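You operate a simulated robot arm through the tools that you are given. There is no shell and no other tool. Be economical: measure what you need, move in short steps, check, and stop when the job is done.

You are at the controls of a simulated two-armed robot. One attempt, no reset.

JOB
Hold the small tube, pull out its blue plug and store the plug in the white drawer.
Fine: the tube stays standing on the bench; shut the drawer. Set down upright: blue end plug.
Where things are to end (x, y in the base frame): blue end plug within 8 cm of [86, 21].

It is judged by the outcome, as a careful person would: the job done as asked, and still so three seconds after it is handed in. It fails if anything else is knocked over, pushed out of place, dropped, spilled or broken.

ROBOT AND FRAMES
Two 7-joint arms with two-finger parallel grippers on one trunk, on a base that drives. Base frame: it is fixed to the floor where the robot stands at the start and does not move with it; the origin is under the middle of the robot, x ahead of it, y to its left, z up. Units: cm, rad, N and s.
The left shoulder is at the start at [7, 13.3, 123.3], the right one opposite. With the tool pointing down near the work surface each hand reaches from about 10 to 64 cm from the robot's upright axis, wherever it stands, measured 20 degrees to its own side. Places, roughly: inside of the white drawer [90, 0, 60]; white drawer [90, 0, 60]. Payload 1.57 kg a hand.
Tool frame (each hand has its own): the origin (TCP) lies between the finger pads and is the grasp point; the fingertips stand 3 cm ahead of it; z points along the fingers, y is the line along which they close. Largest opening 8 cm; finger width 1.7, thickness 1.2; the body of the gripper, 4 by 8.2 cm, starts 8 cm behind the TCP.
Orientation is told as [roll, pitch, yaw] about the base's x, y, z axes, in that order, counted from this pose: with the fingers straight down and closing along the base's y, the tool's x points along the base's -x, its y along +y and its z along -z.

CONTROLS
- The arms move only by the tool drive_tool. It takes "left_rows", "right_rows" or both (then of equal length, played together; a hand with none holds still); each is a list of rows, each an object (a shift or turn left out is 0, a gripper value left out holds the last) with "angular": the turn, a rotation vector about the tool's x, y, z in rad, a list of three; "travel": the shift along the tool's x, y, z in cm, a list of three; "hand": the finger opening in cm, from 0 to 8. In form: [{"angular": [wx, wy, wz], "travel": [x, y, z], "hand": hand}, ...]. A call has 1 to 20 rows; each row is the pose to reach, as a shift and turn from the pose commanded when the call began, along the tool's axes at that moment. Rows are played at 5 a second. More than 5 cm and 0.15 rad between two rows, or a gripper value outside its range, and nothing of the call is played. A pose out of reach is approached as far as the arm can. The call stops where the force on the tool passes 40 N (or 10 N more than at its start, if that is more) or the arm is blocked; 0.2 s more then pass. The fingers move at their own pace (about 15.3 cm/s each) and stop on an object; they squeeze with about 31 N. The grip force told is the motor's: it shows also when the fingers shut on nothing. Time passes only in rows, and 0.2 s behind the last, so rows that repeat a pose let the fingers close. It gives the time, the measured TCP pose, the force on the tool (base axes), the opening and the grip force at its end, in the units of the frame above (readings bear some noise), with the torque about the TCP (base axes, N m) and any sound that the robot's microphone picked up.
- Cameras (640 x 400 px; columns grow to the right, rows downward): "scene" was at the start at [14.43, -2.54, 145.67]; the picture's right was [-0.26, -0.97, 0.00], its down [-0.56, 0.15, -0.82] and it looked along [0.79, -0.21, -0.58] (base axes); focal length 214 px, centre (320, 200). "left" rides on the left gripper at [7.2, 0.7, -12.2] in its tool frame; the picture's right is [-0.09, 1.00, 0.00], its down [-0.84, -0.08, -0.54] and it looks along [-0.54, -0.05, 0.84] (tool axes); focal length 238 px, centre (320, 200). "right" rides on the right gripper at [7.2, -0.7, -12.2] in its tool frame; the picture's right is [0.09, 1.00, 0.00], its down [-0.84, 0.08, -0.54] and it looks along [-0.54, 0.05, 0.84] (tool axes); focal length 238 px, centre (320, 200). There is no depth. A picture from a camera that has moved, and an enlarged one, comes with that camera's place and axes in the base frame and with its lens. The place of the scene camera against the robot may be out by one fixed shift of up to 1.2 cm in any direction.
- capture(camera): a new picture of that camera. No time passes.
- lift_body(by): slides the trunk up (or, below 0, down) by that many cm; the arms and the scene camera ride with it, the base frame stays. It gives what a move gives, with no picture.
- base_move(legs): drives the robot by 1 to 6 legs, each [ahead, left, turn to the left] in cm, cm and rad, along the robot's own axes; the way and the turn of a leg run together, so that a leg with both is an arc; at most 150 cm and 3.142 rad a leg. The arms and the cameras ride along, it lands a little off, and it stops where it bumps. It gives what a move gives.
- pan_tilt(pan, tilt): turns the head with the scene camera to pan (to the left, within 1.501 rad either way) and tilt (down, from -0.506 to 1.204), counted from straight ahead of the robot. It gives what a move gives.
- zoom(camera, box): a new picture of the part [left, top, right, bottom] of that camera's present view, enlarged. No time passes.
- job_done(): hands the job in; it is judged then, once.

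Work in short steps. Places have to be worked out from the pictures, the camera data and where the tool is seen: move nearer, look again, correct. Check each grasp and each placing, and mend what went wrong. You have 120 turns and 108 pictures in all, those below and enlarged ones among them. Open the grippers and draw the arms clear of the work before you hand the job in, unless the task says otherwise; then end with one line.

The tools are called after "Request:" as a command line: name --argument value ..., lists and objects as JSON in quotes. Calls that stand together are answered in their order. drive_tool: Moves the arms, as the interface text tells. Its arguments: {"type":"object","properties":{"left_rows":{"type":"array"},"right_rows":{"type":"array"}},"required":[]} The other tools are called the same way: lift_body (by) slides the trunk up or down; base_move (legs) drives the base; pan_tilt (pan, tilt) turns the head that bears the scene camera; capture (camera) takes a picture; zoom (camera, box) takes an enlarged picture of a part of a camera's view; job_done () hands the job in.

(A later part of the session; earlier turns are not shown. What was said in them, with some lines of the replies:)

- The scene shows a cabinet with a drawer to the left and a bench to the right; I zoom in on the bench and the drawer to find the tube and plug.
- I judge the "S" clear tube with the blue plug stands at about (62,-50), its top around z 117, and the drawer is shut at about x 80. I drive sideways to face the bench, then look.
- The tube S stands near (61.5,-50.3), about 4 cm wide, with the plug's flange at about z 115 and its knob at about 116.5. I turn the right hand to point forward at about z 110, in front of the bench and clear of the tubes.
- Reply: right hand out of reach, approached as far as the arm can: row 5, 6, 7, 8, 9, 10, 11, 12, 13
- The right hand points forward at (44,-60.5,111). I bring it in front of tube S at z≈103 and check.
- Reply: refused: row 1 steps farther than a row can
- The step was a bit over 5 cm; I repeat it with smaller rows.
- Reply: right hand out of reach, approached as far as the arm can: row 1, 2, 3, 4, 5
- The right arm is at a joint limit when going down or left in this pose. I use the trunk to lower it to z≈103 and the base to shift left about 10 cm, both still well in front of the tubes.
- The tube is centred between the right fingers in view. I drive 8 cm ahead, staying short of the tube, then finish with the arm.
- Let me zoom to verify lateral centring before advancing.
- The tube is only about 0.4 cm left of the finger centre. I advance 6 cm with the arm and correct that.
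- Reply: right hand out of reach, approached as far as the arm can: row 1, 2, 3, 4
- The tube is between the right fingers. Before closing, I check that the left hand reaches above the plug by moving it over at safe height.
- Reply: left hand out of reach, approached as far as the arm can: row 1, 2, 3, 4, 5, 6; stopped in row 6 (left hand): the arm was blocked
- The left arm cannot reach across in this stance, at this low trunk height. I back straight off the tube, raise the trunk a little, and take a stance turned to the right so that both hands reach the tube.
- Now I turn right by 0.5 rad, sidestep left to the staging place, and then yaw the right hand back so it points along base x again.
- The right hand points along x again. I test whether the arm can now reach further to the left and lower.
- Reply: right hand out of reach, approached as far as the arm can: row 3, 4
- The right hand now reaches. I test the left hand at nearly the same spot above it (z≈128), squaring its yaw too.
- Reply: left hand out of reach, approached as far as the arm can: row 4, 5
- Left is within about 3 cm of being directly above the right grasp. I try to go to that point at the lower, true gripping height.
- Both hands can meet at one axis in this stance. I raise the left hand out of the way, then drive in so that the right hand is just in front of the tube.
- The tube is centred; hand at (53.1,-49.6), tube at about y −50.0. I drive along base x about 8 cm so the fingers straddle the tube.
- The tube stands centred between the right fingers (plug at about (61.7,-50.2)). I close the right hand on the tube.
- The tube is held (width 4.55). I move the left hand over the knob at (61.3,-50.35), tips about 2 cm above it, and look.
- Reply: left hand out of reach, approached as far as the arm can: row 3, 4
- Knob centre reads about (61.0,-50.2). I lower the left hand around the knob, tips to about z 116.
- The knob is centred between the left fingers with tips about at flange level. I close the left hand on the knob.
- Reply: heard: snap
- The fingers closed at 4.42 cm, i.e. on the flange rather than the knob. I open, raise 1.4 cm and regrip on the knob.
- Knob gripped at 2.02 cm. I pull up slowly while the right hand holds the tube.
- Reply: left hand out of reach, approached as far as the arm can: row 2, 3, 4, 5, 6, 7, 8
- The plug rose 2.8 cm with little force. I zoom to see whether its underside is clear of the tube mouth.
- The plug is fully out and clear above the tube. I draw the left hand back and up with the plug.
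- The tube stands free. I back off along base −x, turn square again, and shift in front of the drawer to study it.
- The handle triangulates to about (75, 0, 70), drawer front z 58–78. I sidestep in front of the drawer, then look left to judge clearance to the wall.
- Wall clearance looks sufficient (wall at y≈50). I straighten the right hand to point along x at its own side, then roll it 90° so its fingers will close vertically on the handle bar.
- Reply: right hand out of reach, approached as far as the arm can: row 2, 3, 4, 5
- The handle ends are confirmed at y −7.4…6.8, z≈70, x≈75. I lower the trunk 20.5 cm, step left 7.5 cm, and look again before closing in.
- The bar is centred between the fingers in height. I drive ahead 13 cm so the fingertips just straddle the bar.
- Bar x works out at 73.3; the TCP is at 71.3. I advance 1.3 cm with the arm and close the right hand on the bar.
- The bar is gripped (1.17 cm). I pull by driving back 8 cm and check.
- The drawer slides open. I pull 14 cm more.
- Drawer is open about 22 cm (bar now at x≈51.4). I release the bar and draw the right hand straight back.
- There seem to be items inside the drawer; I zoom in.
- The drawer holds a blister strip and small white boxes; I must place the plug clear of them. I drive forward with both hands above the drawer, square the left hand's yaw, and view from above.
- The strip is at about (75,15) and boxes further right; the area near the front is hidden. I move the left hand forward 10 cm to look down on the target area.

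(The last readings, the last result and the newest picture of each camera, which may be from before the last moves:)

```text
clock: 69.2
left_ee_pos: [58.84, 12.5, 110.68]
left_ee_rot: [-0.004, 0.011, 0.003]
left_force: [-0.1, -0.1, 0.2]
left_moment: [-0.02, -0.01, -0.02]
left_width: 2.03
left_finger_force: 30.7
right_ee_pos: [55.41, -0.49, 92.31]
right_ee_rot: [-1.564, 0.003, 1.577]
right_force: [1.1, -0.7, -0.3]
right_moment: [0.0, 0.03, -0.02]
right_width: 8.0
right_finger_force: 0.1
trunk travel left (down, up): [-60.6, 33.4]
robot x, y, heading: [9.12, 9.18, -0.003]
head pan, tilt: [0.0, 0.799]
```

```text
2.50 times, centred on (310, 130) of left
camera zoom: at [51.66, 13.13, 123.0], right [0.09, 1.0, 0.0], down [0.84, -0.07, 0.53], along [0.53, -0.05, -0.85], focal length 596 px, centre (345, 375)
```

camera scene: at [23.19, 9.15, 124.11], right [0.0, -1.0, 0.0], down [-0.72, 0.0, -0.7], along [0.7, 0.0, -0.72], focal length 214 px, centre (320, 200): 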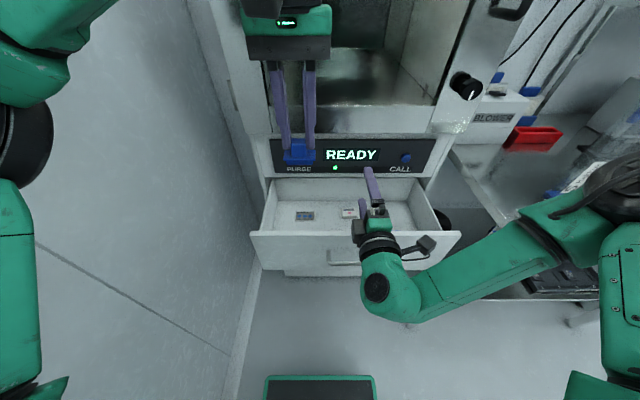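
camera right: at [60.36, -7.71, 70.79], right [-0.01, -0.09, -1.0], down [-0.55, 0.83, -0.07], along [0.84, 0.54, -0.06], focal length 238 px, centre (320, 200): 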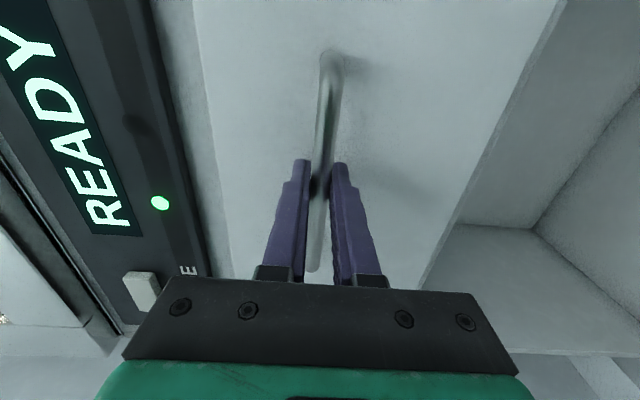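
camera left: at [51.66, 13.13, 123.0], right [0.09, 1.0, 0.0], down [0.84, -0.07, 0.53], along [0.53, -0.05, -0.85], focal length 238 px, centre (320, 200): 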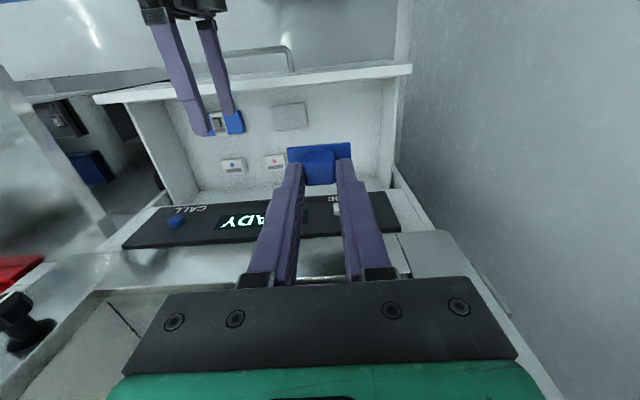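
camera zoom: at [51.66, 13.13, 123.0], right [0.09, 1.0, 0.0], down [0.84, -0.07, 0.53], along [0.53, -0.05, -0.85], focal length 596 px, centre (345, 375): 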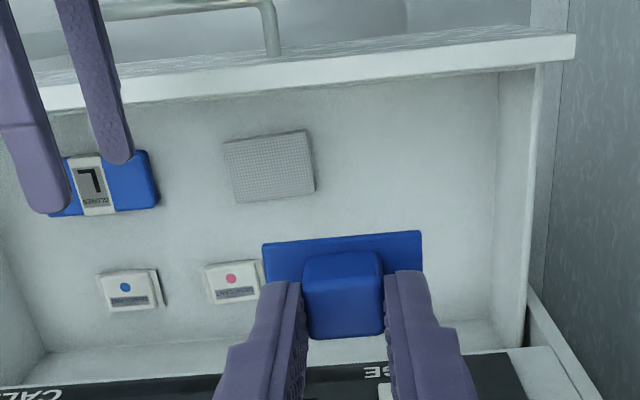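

A grey pad lies at about (65,4), 8.5 cm wide; the front-left floor around (65,19.5) is free, i.e. (87,19.5) once shut. To keep the gripper camera off the drawer front, I yaw the left hand +1.5 rad while moving above that spot.

Request:
drive_tool --left_rows '[{"travel": [-0.6, 0.7, 0], "angular": [0, 0, -0.136]}, {"travel": [-1.2, 1.3, 0], "angular": [0, 0, -0.273]}, {"travel": [-1.8, 1.9, 0], "angular": [0, 0, -0.409]}, {"travel": [-2.4, 2.5, 0], "angular": [0, 0, -0.545]}, {"travel": [-3, 3.2, 0], "angular": [0, 0, -0.682]}, {"travel": [-3.6, 3.8, 0], "angular": [0, 0, -0.818]}, {"travel": [-4.2, 4.5, 0], "angular": [0, 0, -0.955]}, {"travel": [-4.8, 5.1, 0], "angular": [0, 0, -1.09]}, {"travel": [-5.4, 5.7, 0], "angular": [0, 0, -1.227]}, {"travel": [-6, 6.4, 0], "angular": [0, 0, -1.364]}, {"travel": [-6.7, 7, 0], "angular": [0, 0, -1.5]}, {"travel": [-6.7, 7, 0], "angular": [0, 0, -1.5]}]'

Request:
capture --camera "left"

Request:
capture --camera "scene"

```text
clock: 71.8
left_ee_pos: [62.45, 19.67, 108.76]
left_ee_rot: [0.015, 0.003, 1.504]
left_force: [-0.1, -0.3, 0.3]
left_moment: [0.04, -0.04, -0.03]
left_width: 2.03
left_finger_force: 31.1
left hand out of reach, approached as far as the arm can: row 3, 4, 5, 6, 7, 8, 9, 10, 11, 12
right_ee_pos: [55.28, -0.73, 92.17]
right_ee_rot: [-1.564, -0.001, 1.576]
right_force: [0.4, -0.3, 0.5]
right_moment: [0.0, 0.01, -0.01]
right_width: 7.99
right_finger_force: 0.0
trunk travel left (down, up): [-60.6, 33.4]
robot x, y, heading: [9.07, 9.49, 0.003]
head pan, tilt: [0.0, 0.799]
```

```text
38 pictures are left
camera left: at [61.42, 12.54, 121.09], right [-0.99, 0.16, 0.01], down [0.14, 0.83, 0.54], along [0.07, 0.53, -0.84], focal length 238 px, centre (320, 200)
```

left: 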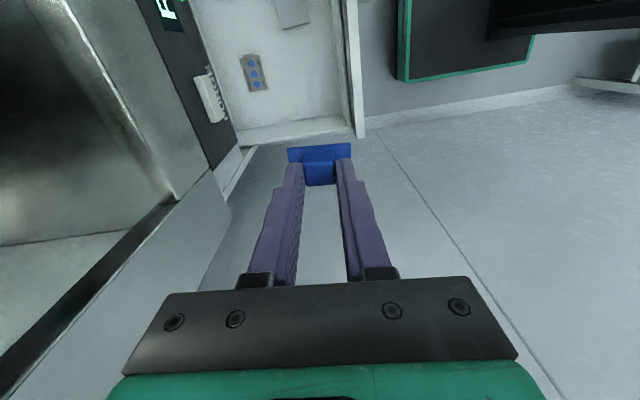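

```text
37 pictures are left
camera scene: at [23.09, 9.01, 124.12], right [0.0, -1.0, 0.0], down [-0.72, 0.0, -0.7], along [0.7, 0.0, -0.72], focal length 214 px, centre (320, 200)
```

scene: 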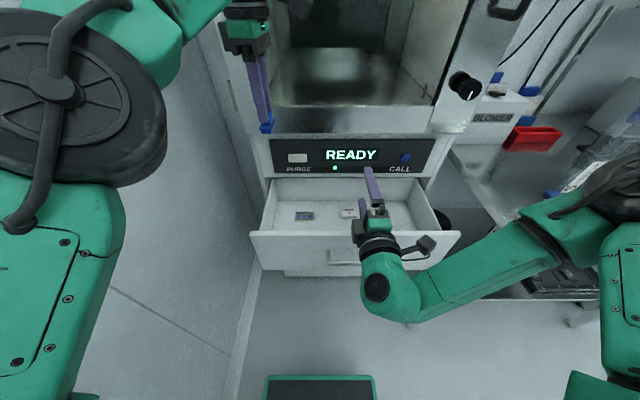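

Left hand is at (62.5,19.7,109), over the free spot. I lower it to z≈80, shifting 2 cm ahead as the reach allows, and then check.

Request:
drive_tool --left_rows '[{"travel": [0, 0, 4]}, {"travel": [0, -0.3, 8]}, {"travel": [0, -0.8, 12]}, {"travel": [0, -1.3, 16]}, {"travel": [0, -1.8, 20]}, {"travel": [0, -2, 24]}, {"travel": [0, -2, 28.5]}, {"travel": [0, -2, 28.5]}]'

Request:
capture --camera "left"

Request:
capture --camera "scene"

```text
clock: 73.6
left_ee_pos: [63.93, 19.21, 80.31]
left_ee_rot: [0.014, 0.005, 1.504]
left_force: [-0.1, -0.3, -0.1]
left_moment: [-0.01, 0.0, -0.01]
left_width: 2.03
left_finger_force: 31.1
right_ee_pos: [55.23, -0.55, 92.23]
right_ee_rot: [-1.562, 0.001, 1.576]
right_force: [0.2, 0.7, -0.5]
right_moment: [0.0, -0.04, 0.02]
right_width: 8.0
right_finger_force: 0.1
trunk travel left (down, up): [-60.6, 33.4]
robot x, y, heading: [9.02, 9.24, -0.004]
head pan, tilt: [0.0, 0.799]
```

```text
36 pictures are left
camera left: at [62.88, 12.13, 92.56], right [-0.99, 0.16, 0.01], down [0.14, 0.83, 0.54], along [0.07, 0.53, -0.84], focal length 238 px, centre (320, 200)
```

left: 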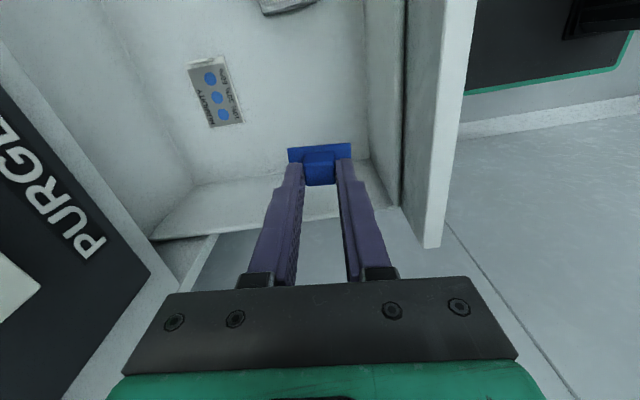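

```text
35 pictures are left
camera scene: at [23.13, 9.15, 124.11], right [0.0, -1.0, 0.0], down [-0.72, 0.0, -0.7], along [0.7, 0.0, -0.72], focal length 214 px, centre (320, 200)
```

scene: 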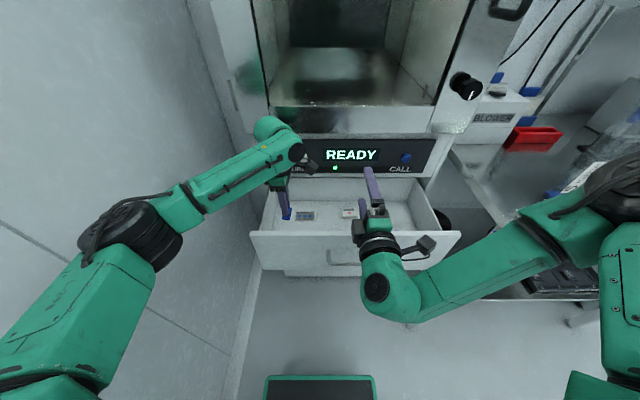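

Floor height works out at about z 61.3; the plug's bottom is about 4.6–5 cm below the TCP. I lower to z≈67.5 first.

Request:
drive_tool --left_rows '[{"travel": [0, -0.3, 4]}, {"travel": [0, -0.6, 8]}, {"travel": [0, -0.6, 11]}, {"travel": [0, -0.6, 12.8]}, {"travel": [0, -0.6, 12.8]}]'

Request:
capture --camera "left"

Request:
zoom --camera "scene" --box '[230, 100, 430, 280]'

```text
clock: 74.8
left_ee_pos: [64.49, 19.41, 67.66]
left_ee_rot: [0.015, 0.005, 1.502]
left_force: [-0.4, 0.2, -0.8]
left_moment: [0.0, 0.04, 0.0]
left_width: 2.0
left_finger_force: 31.0
right_ee_pos: [55.43, -0.49, 92.19]
right_ee_rot: [-1.563, 0.0, 1.578]
right_force: [-0.1, -0.9, 0.6]
right_moment: [-0.03, 0.02, -0.01]
right_width: 8.0
right_finger_force: 0.1
trunk travel left (down, up): [-60.6, 33.4]
robot x, y, heading: [9.08, 9.15, -0.002]
head pan, tilt: [0.0, 0.799]
```

```text
34 pictures are left
camera left: at [63.54, 12.24, 79.9], right [-0.99, 0.16, 0.01], down [0.14, 0.83, 0.54], along [0.07, 0.53, -0.84], focal length 238 px, centre (320, 200)
```

left: 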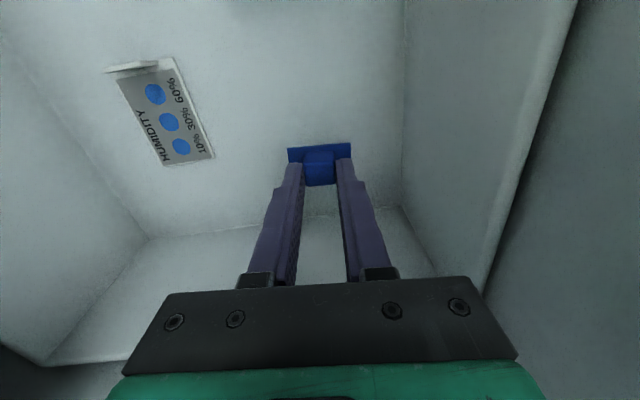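

```text
2.22 times, centred on (330, 190) of scene
camera zoom: at [23.16, 9.16, 124.11], right [0.0, -1.0, 0.0], down [-0.72, 0.0, -0.7], along [0.7, 0.0, -0.72], focal length 477 px, centre (298, 222)
```

zoom: 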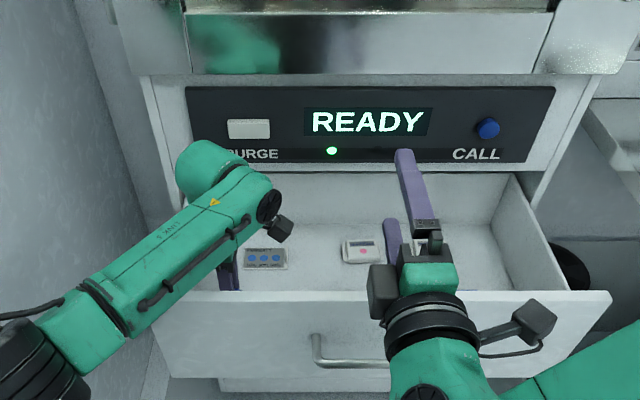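

Everything is clear. I lower slowly toward contact, watching the force.

Request:
drive_tool --left_rows '[{"travel": [0, 0, 0.4]}, {"travel": [0, 0, 0.8]}, {"travel": [0, 0, 1.2]}, {"travel": [0, 0, 1.2]}]'

Request:
zoom --camera "left" --box '[240, 100, 400, 240]'

```text
clock: 75.8
left_ee_pos: [64.52, 19.31, 66.45]
left_ee_rot: [0.013, 0.006, 1.502]
left_force: [0.6, -0.1, 0.0]
left_moment: [0.0, 0.0, 0.0]
left_width: 2.03
left_finger_force: 30.9
right_ee_pos: [55.5, -0.62, 92.09]
right_ee_rot: [-1.564, 0.0, 1.575]
right_force: [0.3, -1.0, 0.0]
right_moment: [0.0, -0.03, 0.02]
right_width: 7.98
right_finger_force: 0.0
trunk travel left (down, up): [-60.6, 33.4]
robot x, y, heading: [9.16, 9.53, -0.0]
head pan, tilt: [0.0, 0.799]
```

```text
2.86 times, centred on (320, 170) of left
camera zoom: at [63.53, 12.24, 78.75], right [-0.99, 0.16, 0.01], down [0.14, 0.83, 0.54], along [0.07, 0.53, -0.84], focal length 681 px, centre (320, 286)
```

zoom: 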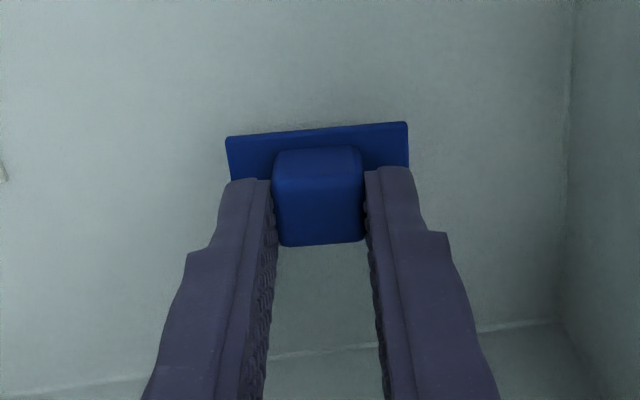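

No contact yet; I keep lowering in small steps.

Request:
drive_tool --left_rows '[{"travel": [0, 0, 0.25]}, {"travel": [0, 0, 0.5]}, {"travel": [0, 0, 0.75]}, {"travel": [0, 0, 0.75]}]'

```text
clock: 76.8
left_ee_pos: [64.44, 19.32, 65.73]
left_ee_rot: [0.015, 0.005, 1.501]
left_force: [0.5, -0.3, -0.7]
left_moment: [0.01, -0.03, 0.0]
left_width: 2.02
left_finger_force: 31.2
right_ee_pos: [55.41, -0.52, 92.23]
right_ee_rot: [-1.564, 0.001, 1.576]
right_force: [0.5, 0.0, -0.3]
right_moment: [0.0, 0.02, 0.03]
right_width: 8.03
right_finger_force: 0.0
trunk travel left (down, up): [-60.6, 33.4]
robot x, y, heading: [8.78, 9.34, 0.002]
head pan, tilt: [0.0, 0.799]
```

Request:
drive_tool --left_rows '[{"travel": [0, 0, 0.2]}, {"travel": [0, 0, 0.4]}, {"travel": [0, 0, 0.6]}, {"travel": [0, 0, 0.6]}]'

Request:
zoom --camera "left" --box '[240, 100, 400, 240]'

```text
clock: 77.8
left_ee_pos: [64.47, 19.33, 65.17]
left_ee_rot: [0.012, 0.004, 1.502]
left_force: [0.6, 0.8, 5.6]
left_moment: [0.01, -0.14, 0.03]
left_width: 2.02
left_finger_force: 31.1
right_ee_pos: [55.41, -0.61, 92.19]
right_ee_rot: [-1.564, -0.001, 1.575]
right_force: [-0.2, 0.1, -0.4]
right_moment: [-0.01, 0.01, 0.02]
right_width: 8.0
right_finger_force: 0.0
trunk travel left (down, up): [-60.6, 33.4]
robot x, y, heading: [9.04, 9.62, 0.001]
head pan, tilt: [0.0, 0.799]
```

```text
2.86 times, centred on (320, 170) of left
camera zoom: at [63.39, 12.16, 77.46], right [-0.99, 0.16, 0.01], down [0.14, 0.83, 0.54], along [0.08, 0.53, -0.84], focal length 681 px, centre (320, 286)
```

zoom: 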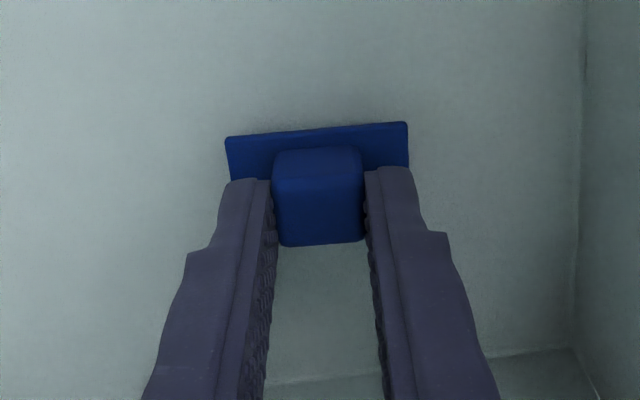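

Contact (5.6 N up): the plug stands on the drawer floor. I open to 4.5 cm and lift straight up.

Request:
drive_tool --left_rows '[{"hand": 2.6}, {"hand": 3.4}, {"hand": 4.5}, {"hand": 4.5}, {"hand": 4.5, "travel": [0, 0, -1]}, {"hand": 4.5, "travel": [0, 0, -3]}, {"hand": 4.5, "travel": [0, 0, -6]}, {"hand": 4.5, "travel": [0, 0, -10]}, {"hand": 4.5, "travel": [0, 0, -14]}, {"hand": 4.5, "travel": [0, 0, -14]}]'

Request:
capture --camera "left"

```text
clock: 80.0
left_ee_pos: [64.57, 19.48, 79.29]
left_ee_rot: [0.013, 0.004, 1.503]
left_force: [0.0, 0.8, -0.3]
left_moment: [0.03, 0.0, 0.01]
left_width: 4.5
left_finger_force: 0.1
right_ee_pos: [55.5, -0.75, 92.15]
right_ee_rot: [-1.564, 0.001, 1.576]
right_force: [-0.7, -0.1, -0.2]
right_moment: [0.01, -0.04, -0.04]
right_width: 8.01
right_finger_force: 0.0
trunk travel left (down, up): [-60.6, 33.4]
robot x, y, heading: [9.32, 9.22, -0.003]
head pan, tilt: [0.0, 0.799]
```

```text
30 pictures are left
camera left: at [63.49, 12.39, 91.5], right [-0.99, 0.16, 0.01], down [0.14, 0.83, 0.54], along [0.07, 0.53, -0.84], focal length 238 px, centre (320, 200)
```

left: 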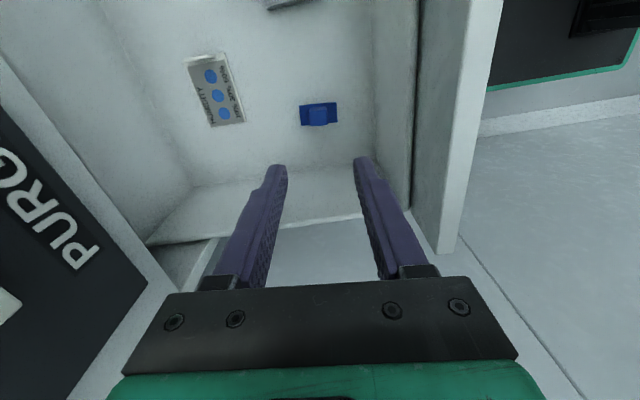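

The plug stands upright in the drawer, clear of the strip. I raise and withdraw the left hand.

Request:
drive_tool --left_rows '[{"travel": [0, 0, -4]}, {"travel": [0, 0, -8]}, {"travel": [0, 0, -12]}, {"travel": [0, 0, -16]}, {"travel": [0, 3, -19]}, {"travel": [0, 7, -21]}, {"travel": [0, 11.5, -22]}, {"travel": [0, 16, -22]}, {"travel": [0, 20, -22]}, {"travel": [0, 24, -22]}, {"travel": [0, 24, -22]}]'

Request:
base_move --legs '[[-15, 0, 0]]'

Request:
capture --camera "scene"

```text
clock: 82.4
left_ee_pos: [42.1, 19.15, 101.13]
left_ee_rot: [0.025, -0.015, 1.499]
left_force: [-0.4, -0.3, -0.1]
left_moment: [0.02, 0.01, 0.01]
left_width: 4.48
left_finger_force: 0.1
right_ee_pos: [56.03, -2.34, 91.54]
right_ee_rot: [-1.555, -0.018, 1.573]
right_force: [0.0, 0.5, -0.1]
right_moment: [-0.02, 0.03, 0.01]
right_width: 8.01
right_finger_force: 0.2
trunk travel left (down, up): [-60.6, 33.4]
robot x, y, heading: [9.1, 9.41, -0.001]
head pan, tilt: [0.0, 0.799]
```

```text
clock: 83.8
left_ee_pos: [26.62, 19.09, 101.37]
left_ee_rot: [0.02, -0.015, 1.501]
left_force: [-0.4, 0.3, 0.2]
left_moment: [0.02, -0.02, -0.01]
left_width: 4.5
left_finger_force: 0.1
right_ee_pos: [40.73, -2.31, 91.71]
right_ee_rot: [-1.561, -0.023, 1.575]
right_force: [-0.9, 0.0, 0.2]
right_moment: [0.0, 0.03, 0.04]
right_width: 8.01
right_finger_force: 0.1
trunk travel left (down, up): [-60.6, 33.4]
robot x, y, heading: [-5.78, 9.43, -0.001]
head pan, tilt: [0.0, 0.799]
```

```text
29 pictures are left
camera scene: at [8.56, 6.7, 123.95], right [0.0, -1.0, -0.02], down [-0.72, 0.02, -0.69], along [0.69, 0.01, -0.72], focal length 214 px, centre (320, 200)
```

scene: 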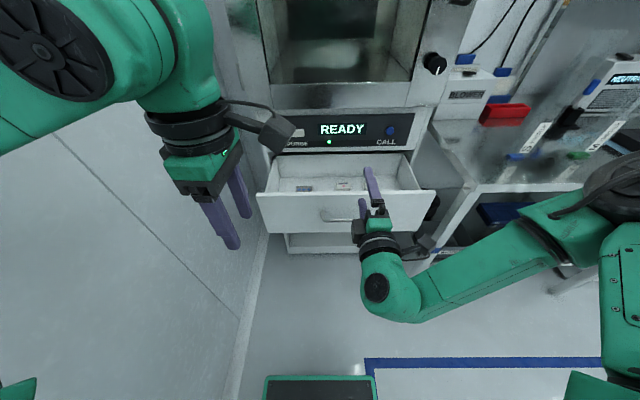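

The trunk reading shows a slight sideways lean – probably the left elbow touching the wall. I bring the left hand forward, inward and turn its yaw back to relieve it.

Request:
drive_tool --left_rows '[{"travel": [1, -2, 0], "angular": [0, 0, 0.125]}, {"travel": [2, -4, 0], "angular": [0, 0, 0.25]}, {"travel": [3, -6, 0], "angular": [0, 0, 0.375]}, {"travel": [4, -8, 0], "angular": [0, 0, 0.5]}, {"travel": [5, -10, 0], "angular": [0, 0, 0.625]}, {"travel": [6, -10, 0], "angular": [0, 0, 0.75]}, {"travel": [7, -10, 0], "angular": [0, 0, 0.875]}, {"travel": [8, -10, 0], "angular": [0, 0, 1.0]}, {"travel": [8, -10, 0], "angular": [0, 0, 1.0]}]'

Request:
capture --camera "scene"

```text
clock: 85.8
left_ee_pos: [35.84, 12.28, 101.18]
left_ee_rot: [0.004, 0.016, 0.501]
left_force: [-0.1, 0.1, 0.2]
left_moment: [0.01, -0.01, 0.03]
left_width: 4.51
left_finger_force: 0.2
right_ee_pos: [40.33, -0.61, 92.17]
right_ee_rot: [-1.562, 0.0, 1.576]
right_force: [0.4, -0.3, -0.9]
right_moment: [0.03, 0.03, -0.02]
right_width: 8.0
right_finger_force: 0.1
trunk travel left (down, up): [-60.6, 33.4]
robot x, y, heading: [-5.74, 9.7, -0.005]
head pan, tilt: [0.0, 0.799]
```

```text
28 pictures are left
camera scene: at [8.12, 9.12, 124.11], right [0.0, -1.0, 0.0], down [-0.72, 0.0, -0.7], along [0.7, 0.0, -0.72], focal length 214 px, centre (320, 200)
```

scene: 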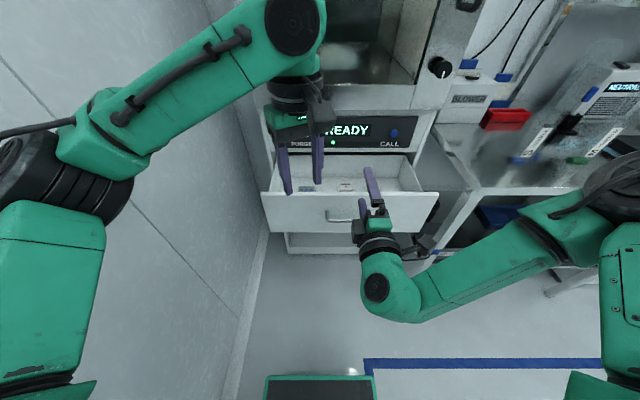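

The lean is gone. I raise the left hand a bit and lower the trunk so the right hand is at handle height again, then check alignment.

Request:
drive_tool --left_rows '[{"travel": [0, 0, -4]}, {"travel": [0, 0, -8]}, {"travel": [0, 0, -10]}, {"travel": [0, 0, -10]}]'

Request:
lift_body --by -22

Request:
capture --camera "right"

```text
clock: 86.8
left_ee_pos: [35.93, 12.44, 111.3]
left_ee_rot: [0.004, 0.017, 0.504]
left_force: [0.1, -0.6, -0.5]
left_moment: [-0.01, 0.0, -0.01]
left_width: 4.48
left_finger_force: 0.0
right_ee_pos: [40.37, -0.5, 92.21]
right_ee_rot: [-1.565, 0.0, 1.577]
right_force: [0.3, 0.9, 0.1]
right_moment: [0.0, -0.02, -0.02]
right_width: 8.01
right_finger_force: 0.1
trunk travel left (down, up): [-60.6, 33.4]
robot x, y, heading: [-6.25, 9.31, -0.004]
head pan, tilt: [0.0, 0.799]
```

```text
clock: 89.1
left_ee_pos: [35.8, 12.34, 89.33]
left_ee_rot: [0.004, 0.016, 0.503]
left_force: [0.3, -0.4, 0.4]
left_moment: [-0.05, -0.02, -0.01]
left_width: 4.51
left_finger_force: 0.1
right_ee_pos: [40.41, -0.64, 70.21]
right_ee_rot: [-1.564, 0.0, 1.576]
right_force: [0.1, 0.1, -0.2]
right_moment: [0.01, 0.0, -0.01]
right_width: 8.0
right_finger_force: 0.0
trunk travel left (down, up): [-38.6, 55.4]
robot x, y, heading: [-5.91, 9.38, -0.002]
head pan, tilt: [0.0, 0.799]
```

```text
27 pictures are left
camera right: at [28.21, -7.84, 70.98], right [-0.01, -0.09, -1.0], down [-0.55, 0.83, -0.07], along [0.84, 0.54, -0.06], focal length 238 px, centre (320, 200)
```

right: 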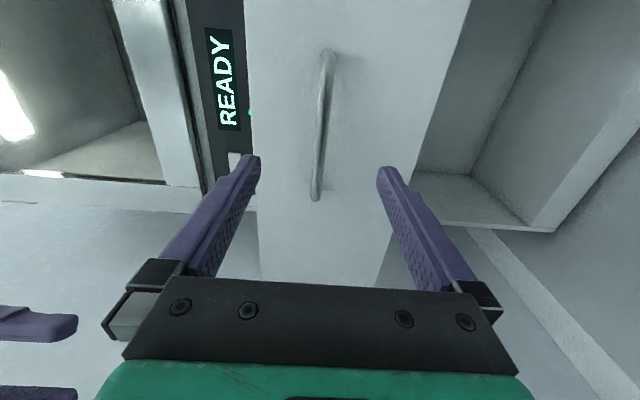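

The bar is centred again. I extend the right arm 9.8 cm and grip the bar.

Request:
drive_tool --right_rows '[{"travel": [0, 0, 3.3]}, {"travel": [0, 0, 6.6]}, {"travel": [0, 0, 9.8]}, {"travel": [0, 0, 9.8]}, {"travel": [0, 0, 9.8], "hand": 4}, {"travel": [0, 0, 9.8], "hand": 0.5}, {"travel": [0, 0, 9.8], "hand": 0.5}, {"travel": [0, 0, 9.8], "hand": 0.5}]'

Request:
capture --camera "right"

```text
clock: 90.9
left_ee_pos: [35.97, 12.51, 89.22]
left_ee_rot: [0.006, 0.015, 0.502]
left_force: [0.0, -0.7, 0.3]
left_moment: [0.02, -0.03, 0.01]
left_width: 4.51
left_finger_force: 0.0
right_ee_pos: [50.33, -0.5, 70.18]
right_ee_rot: [-1.56, 0.001, 1.578]
right_force: [-0.8, 0.9, -11.7]
right_moment: [0.04, 0.09, 0.19]
right_width: 1.55
right_finger_force: 6.1
trunk travel left (down, up): [-38.6, 55.4]
robot x, y, heading: [-5.56, 9.03, -0.001]
head pan, tilt: [0.0, 0.799]
```

```text
26 pictures are left
camera right: at [38.09, -7.74, 71.02], right [-0.01, -0.09, -1.0], down [-0.55, 0.83, -0.07], along [0.84, 0.55, -0.06], focal length 238 px, centre (320, 200)
```

right: 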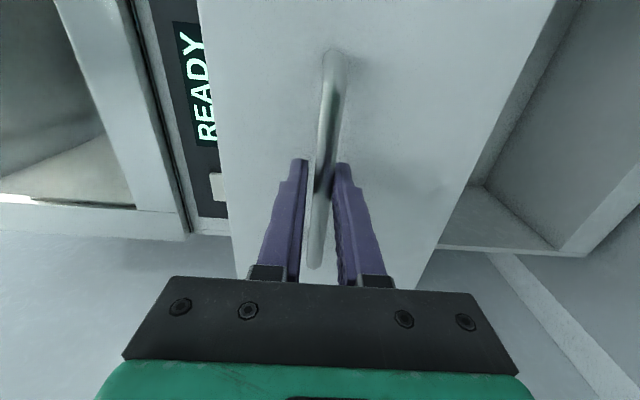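

The bar is in the grip. I push the drawer in by driving ahead 11 cm, gently in parts.

Request:
base_move --legs '[[5, 0, 0], [6, 0, 0]]'

Request:
capture --camera "scene"

```text
clock: 92.4
left_ee_pos: [47.01, 12.36, 89.08]
left_ee_rot: [0.007, 0.017, 0.504]
left_force: [0.5, 0.2, -0.4]
left_moment: [0.0, 0.02, 0.05]
left_width: 4.49
left_finger_force: 0.1
right_ee_pos: [61.18, -0.55, 70.1]
right_ee_rot: [-1.56, 0.0, 1.579]
right_force: [-0.2, 0.7, -11.1]
right_moment: [0.03, 0.09, 0.11]
right_width: 1.55
right_finger_force: 5.4
trunk travel left (down, up): [-38.6, 55.4]
robot x, y, heading: [5.14, 9.44, -0.003]
head pan, tilt: [0.0, 0.799]
```

```text
25 pictures are left
camera scene: at [19.27, 9.05, 102.07], right [0.0, -1.0, 0.0], down [-0.72, 0.0, -0.69], along [0.69, 0.0, -0.72], focal length 214 px, centre (320, 200)
```

scene: 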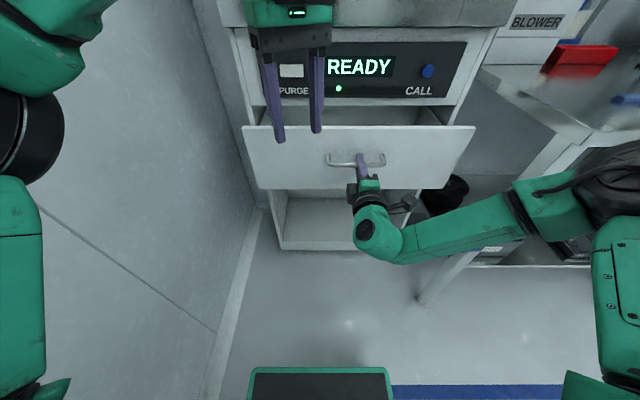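

It closes well. I drive 9.5 cm more, then finish with small moves.

Request:
base_move --legs '[[5, 0, 0], [4.5, 0, 0]]'

Request:
zoom --camera "scene" --box '[220, 40, 500, 220]'

```text
clock: 93.8
left_ee_pos: [56.62, 12.38, 89.08]
left_ee_rot: [0.005, 0.02, 0.504]
left_force: [0.4, 0.0, 0.6]
left_moment: [0.01, -0.01, -0.02]
left_width: 4.48
left_finger_force: 0.1
right_ee_pos: [70.74, -0.51, 70.09]
right_ee_rot: [-1.555, 0.002, 1.577]
right_force: [-0.7, 4.0, -21.3]
right_moment: [0.04, 0.13, -0.25]
right_width: 1.19
right_finger_force: 29.3
trunk travel left (down, up): [-38.6, 55.4]
robot x, y, heading: [14.54, 9.68, -0.003]
head pan, tilt: [0.0, 0.799]
```

```text
2.22 times, centred on (360, 130) of scene
camera zoom: at [28.96, 9.05, 102.04], right [0.0, -1.0, 0.0], down [-0.72, 0.0, -0.69], along [0.69, 0.0, -0.72], focal length 477 px, centre (231, 356)
```

zoom: 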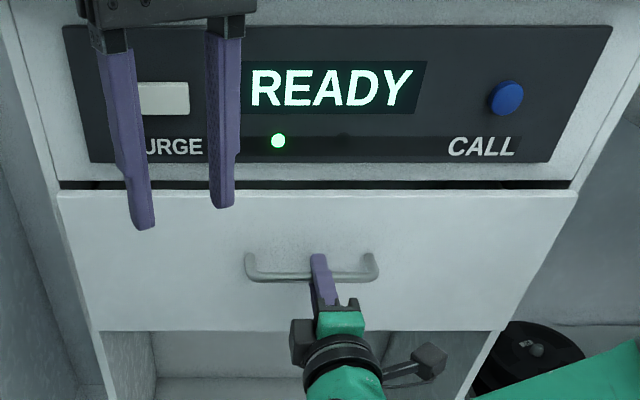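

About 1.7 cm remain. I drive 1.3 cm more, then push the rest with the arm.

Request:
base_move --legs '[[1.3, 0, 0]]'

Request:
drive_tool --right_rows '[{"travel": [0.15, 0, 0.3]}, {"travel": [0.15, 0, 0.6]}, {"travel": [0.15, 0, 0.9]}, {"travel": [0.15, 0, 0.9]}]'

Request:
zoom --camera "scene" --box '[220, 40, 500, 220]'

```text
clock: 94.6
left_ee_pos: [57.85, 12.45, 89.11]
left_ee_rot: [0.006, 0.019, 0.502]
left_force: [0.4, 0.0, -0.5]
left_moment: [-0.01, 0.04, 0.02]
left_width: 4.51
left_finger_force: 0.1
right_ee_pos: [71.97, -0.54, 69.94]
right_ee_rot: [-1.556, 0.002, 1.58]
right_force: [-1.9, -0.2, -13.4]
right_moment: [0.04, 0.17, 0.18]
right_width: 1.17
right_finger_force: 29.4
trunk travel left (down, up): [-38.6, 55.4]
robot x, y, heading: [15.79, 9.53, 0.001]
head pan, tilt: [0.0, 0.799]
```

```text
clock: 95.6
left_ee_pos: [57.51, 12.48, 89.31]
left_ee_rot: [0.003, 0.016, 0.503]
left_force: [0.3, 0.8, 0.1]
left_moment: [0.01, -0.02, -0.01]
left_width: 4.49
left_finger_force: 0.0
right_ee_pos: [72.56, -0.68, 69.99]
right_ee_rot: [-1.546, 0.003, 1.581]
right_force: [-20.4, 4.9, -21.7]
right_moment: [0.21, 0.12, 0.09]
right_width: 1.2
right_finger_force: 29.1
trunk travel left (down, up): [-38.6, 55.4]
robot x, y, heading: [16.01, 9.4, -0.003]
head pan, tilt: [0.0, 0.799]
```

```text
2.22 times, centred on (360, 130) of scene
camera zoom: at [29.84, 9.09, 102.09], right [0.0, -1.0, 0.0], down [-0.72, 0.0, -0.7], along [0.7, 0.0, -0.72], focal length 477 px, centre (231, 356)
```

zoom: 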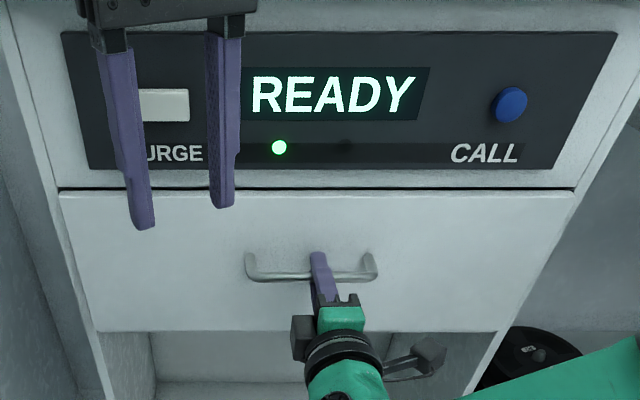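

The push resists with 20 N at TCP x 72.6 and the gap is gone: the drawer is shut. I open the right hand and withdraw straight back.

Request:
drive_tool --right_rows '[{"travel": [0, 0, -0.5], "hand": 1.5}, {"travel": [0, 0, -0.5], "hand": 5}, {"travel": [0, 0, -0.5], "hand": 8}, {"travel": [0, 0, -0.5], "hand": 8}, {"travel": [0, 0, -4], "hand": 8}, {"travel": [0, 0, -8], "hand": 8}, {"travel": [0, 0, -8], "hand": 8}]'

Request:
base_move --legs '[[-25, 0, 0]]'

Request:
lift_body --by 38

Request:
pan_tilt --pan -0.3 --tilt 0.62

Request:
capture --camera "scene"

```text
clock: 97.2
left_ee_pos: [57.66, 12.37, 89.34]
left_ee_rot: [0.004, 0.016, 0.502]
left_force: [-0.6, 0.1, -0.9]
left_moment: [0.02, 0.0, 0.02]
left_width: 4.47
left_finger_force: 0.0
right_ee_pos: [64.77, -0.55, 70.27]
right_ee_rot: [-1.557, 0.002, 1.58]
right_force: [0.3, -0.3, 0.1]
right_moment: [0.02, 0.01, -0.01]
right_width: 8.0
right_finger_force: 0.0
trunk travel left (down, up): [-38.6, 55.4]
robot x, y, heading: [15.42, 9.47, -0.003]
head pan, tilt: [0.0, 0.799]
```

```text
clock: 99.0
left_ee_pos: [33.09, 12.59, 89.37]
left_ee_rot: [0.003, 0.017, 0.507]
left_force: [-0.1, -0.8, 0.6]
left_moment: [-0.04, -0.02, 0.02]
left_width: 4.5
left_finger_force: 0.1
right_ee_pos: [40.37, -0.4, 70.25]
right_ee_rot: [-1.559, 0.001, 1.582]
right_force: [-0.2, -0.6, 0.3]
right_moment: [-0.01, 0.0, 0.02]
right_width: 7.98
right_finger_force: 0.0
trunk travel left (down, up): [-38.6, 55.4]
robot x, y, heading: [-8.63, 9.44, -0.002]
head pan, tilt: [0.0, 0.799]
```

```text
clock: 102.7
left_ee_pos: [33.14, 12.51, 127.36]
left_ee_rot: [0.003, 0.015, 0.507]
left_force: [0.2, -0.7, 0.8]
left_moment: [0.02, 0.02, -0.01]
left_width: 4.52
left_finger_force: 0.1
right_ee_pos: [40.26, -0.34, 108.13]
right_ee_rot: [-1.557, 0.005, 1.581]
right_force: [1.1, -0.4, -0.3]
right_moment: [0.0, 0.0, 0.0]
right_width: 8.0
right_finger_force: 0.1
trunk travel left (down, up): [-76.6, 17.4]
robot x, y, heading: [-8.51, 9.32, -0.001]
head pan, tilt: [0.0, 0.799]
```

```text
clock: 103.5
left_ee_pos: [33.07, 12.54, 127.31]
left_ee_rot: [0.004, 0.015, 0.506]
left_force: [0.5, 0.1, 0.2]
left_moment: [-0.04, 0.02, 0.01]
left_width: 4.5
left_finger_force: 0.1
right_ee_pos: [40.33, -0.33, 108.26]
right_ee_rot: [-1.558, 0.001, 1.581]
right_force: [0.4, -0.2, 0.0]
right_moment: [0.04, 0.01, -0.02]
right_width: 8.01
right_finger_force: 0.1
trunk travel left (down, up): [-76.6, 17.4]
robot x, y, heading: [-8.82, 9.29, 0.003]
head pan, tilt: [-0.3, 0.62]
```

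```text
22 pictures are left
camera scene: at [5.66, 6.5, 141.62], right [-0.29, -0.96, 0.0], down [-0.56, 0.17, -0.81], along [0.78, -0.24, -0.58], focal length 214 px, centre (320, 200)
```

scene: 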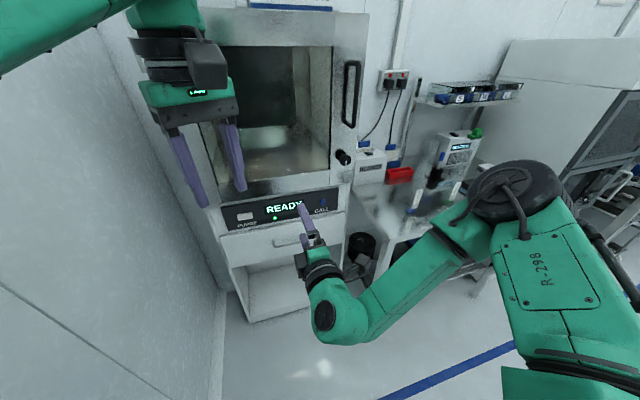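

I zoom to verify that the drawer is shut and the tube still stands.

Request:
zoom --camera "scene" --box '[360, 120, 500, 250]'

Request:
zoom --camera "scene" --box '[210, 180, 360, 300]'

```text
3.08 times, centred on (430, 185) of scene
camera zoom: at [5.66, 6.5, 141.62], right [-0.29, -0.96, 0.0], down [-0.56, 0.17, -0.81], along [0.78, -0.24, -0.58], focal length 660 px, centre (-18, 246)
```

zoom: 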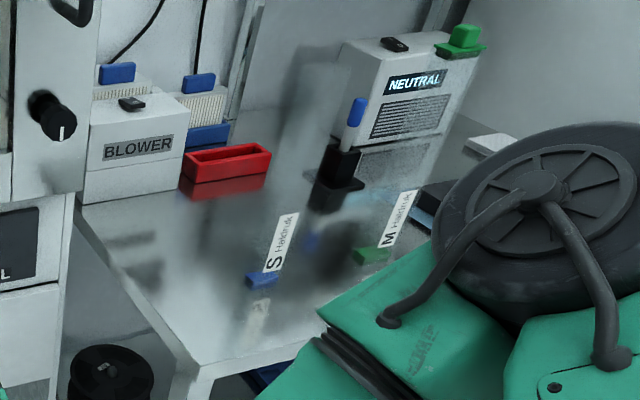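

```text
3.33 times, centred on (285, 240) of scene
camera zoom: at [5.66, 6.5, 141.62], right [-0.29, -0.96, 0.0], down [-0.56, 0.17, -0.81], along [0.78, -0.24, -0.58], focal length 715 px, centre (437, 67)
```

zoom: 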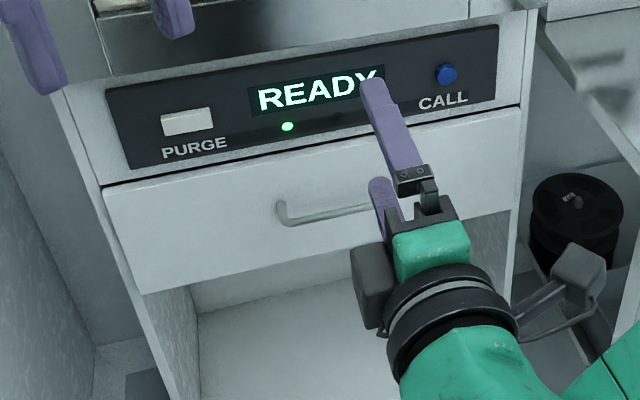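

The drawer is shut as at the start, tube S stands upright in its place without its plug, and both hands are open and clear. I hand the job in.

Request:
job_done

```text
The job is handed in.
```

The blue plug is out of the small tube and stands upright in the white drawer at about (86, 19). The drawer is shut, and the tube still stands on the bench.
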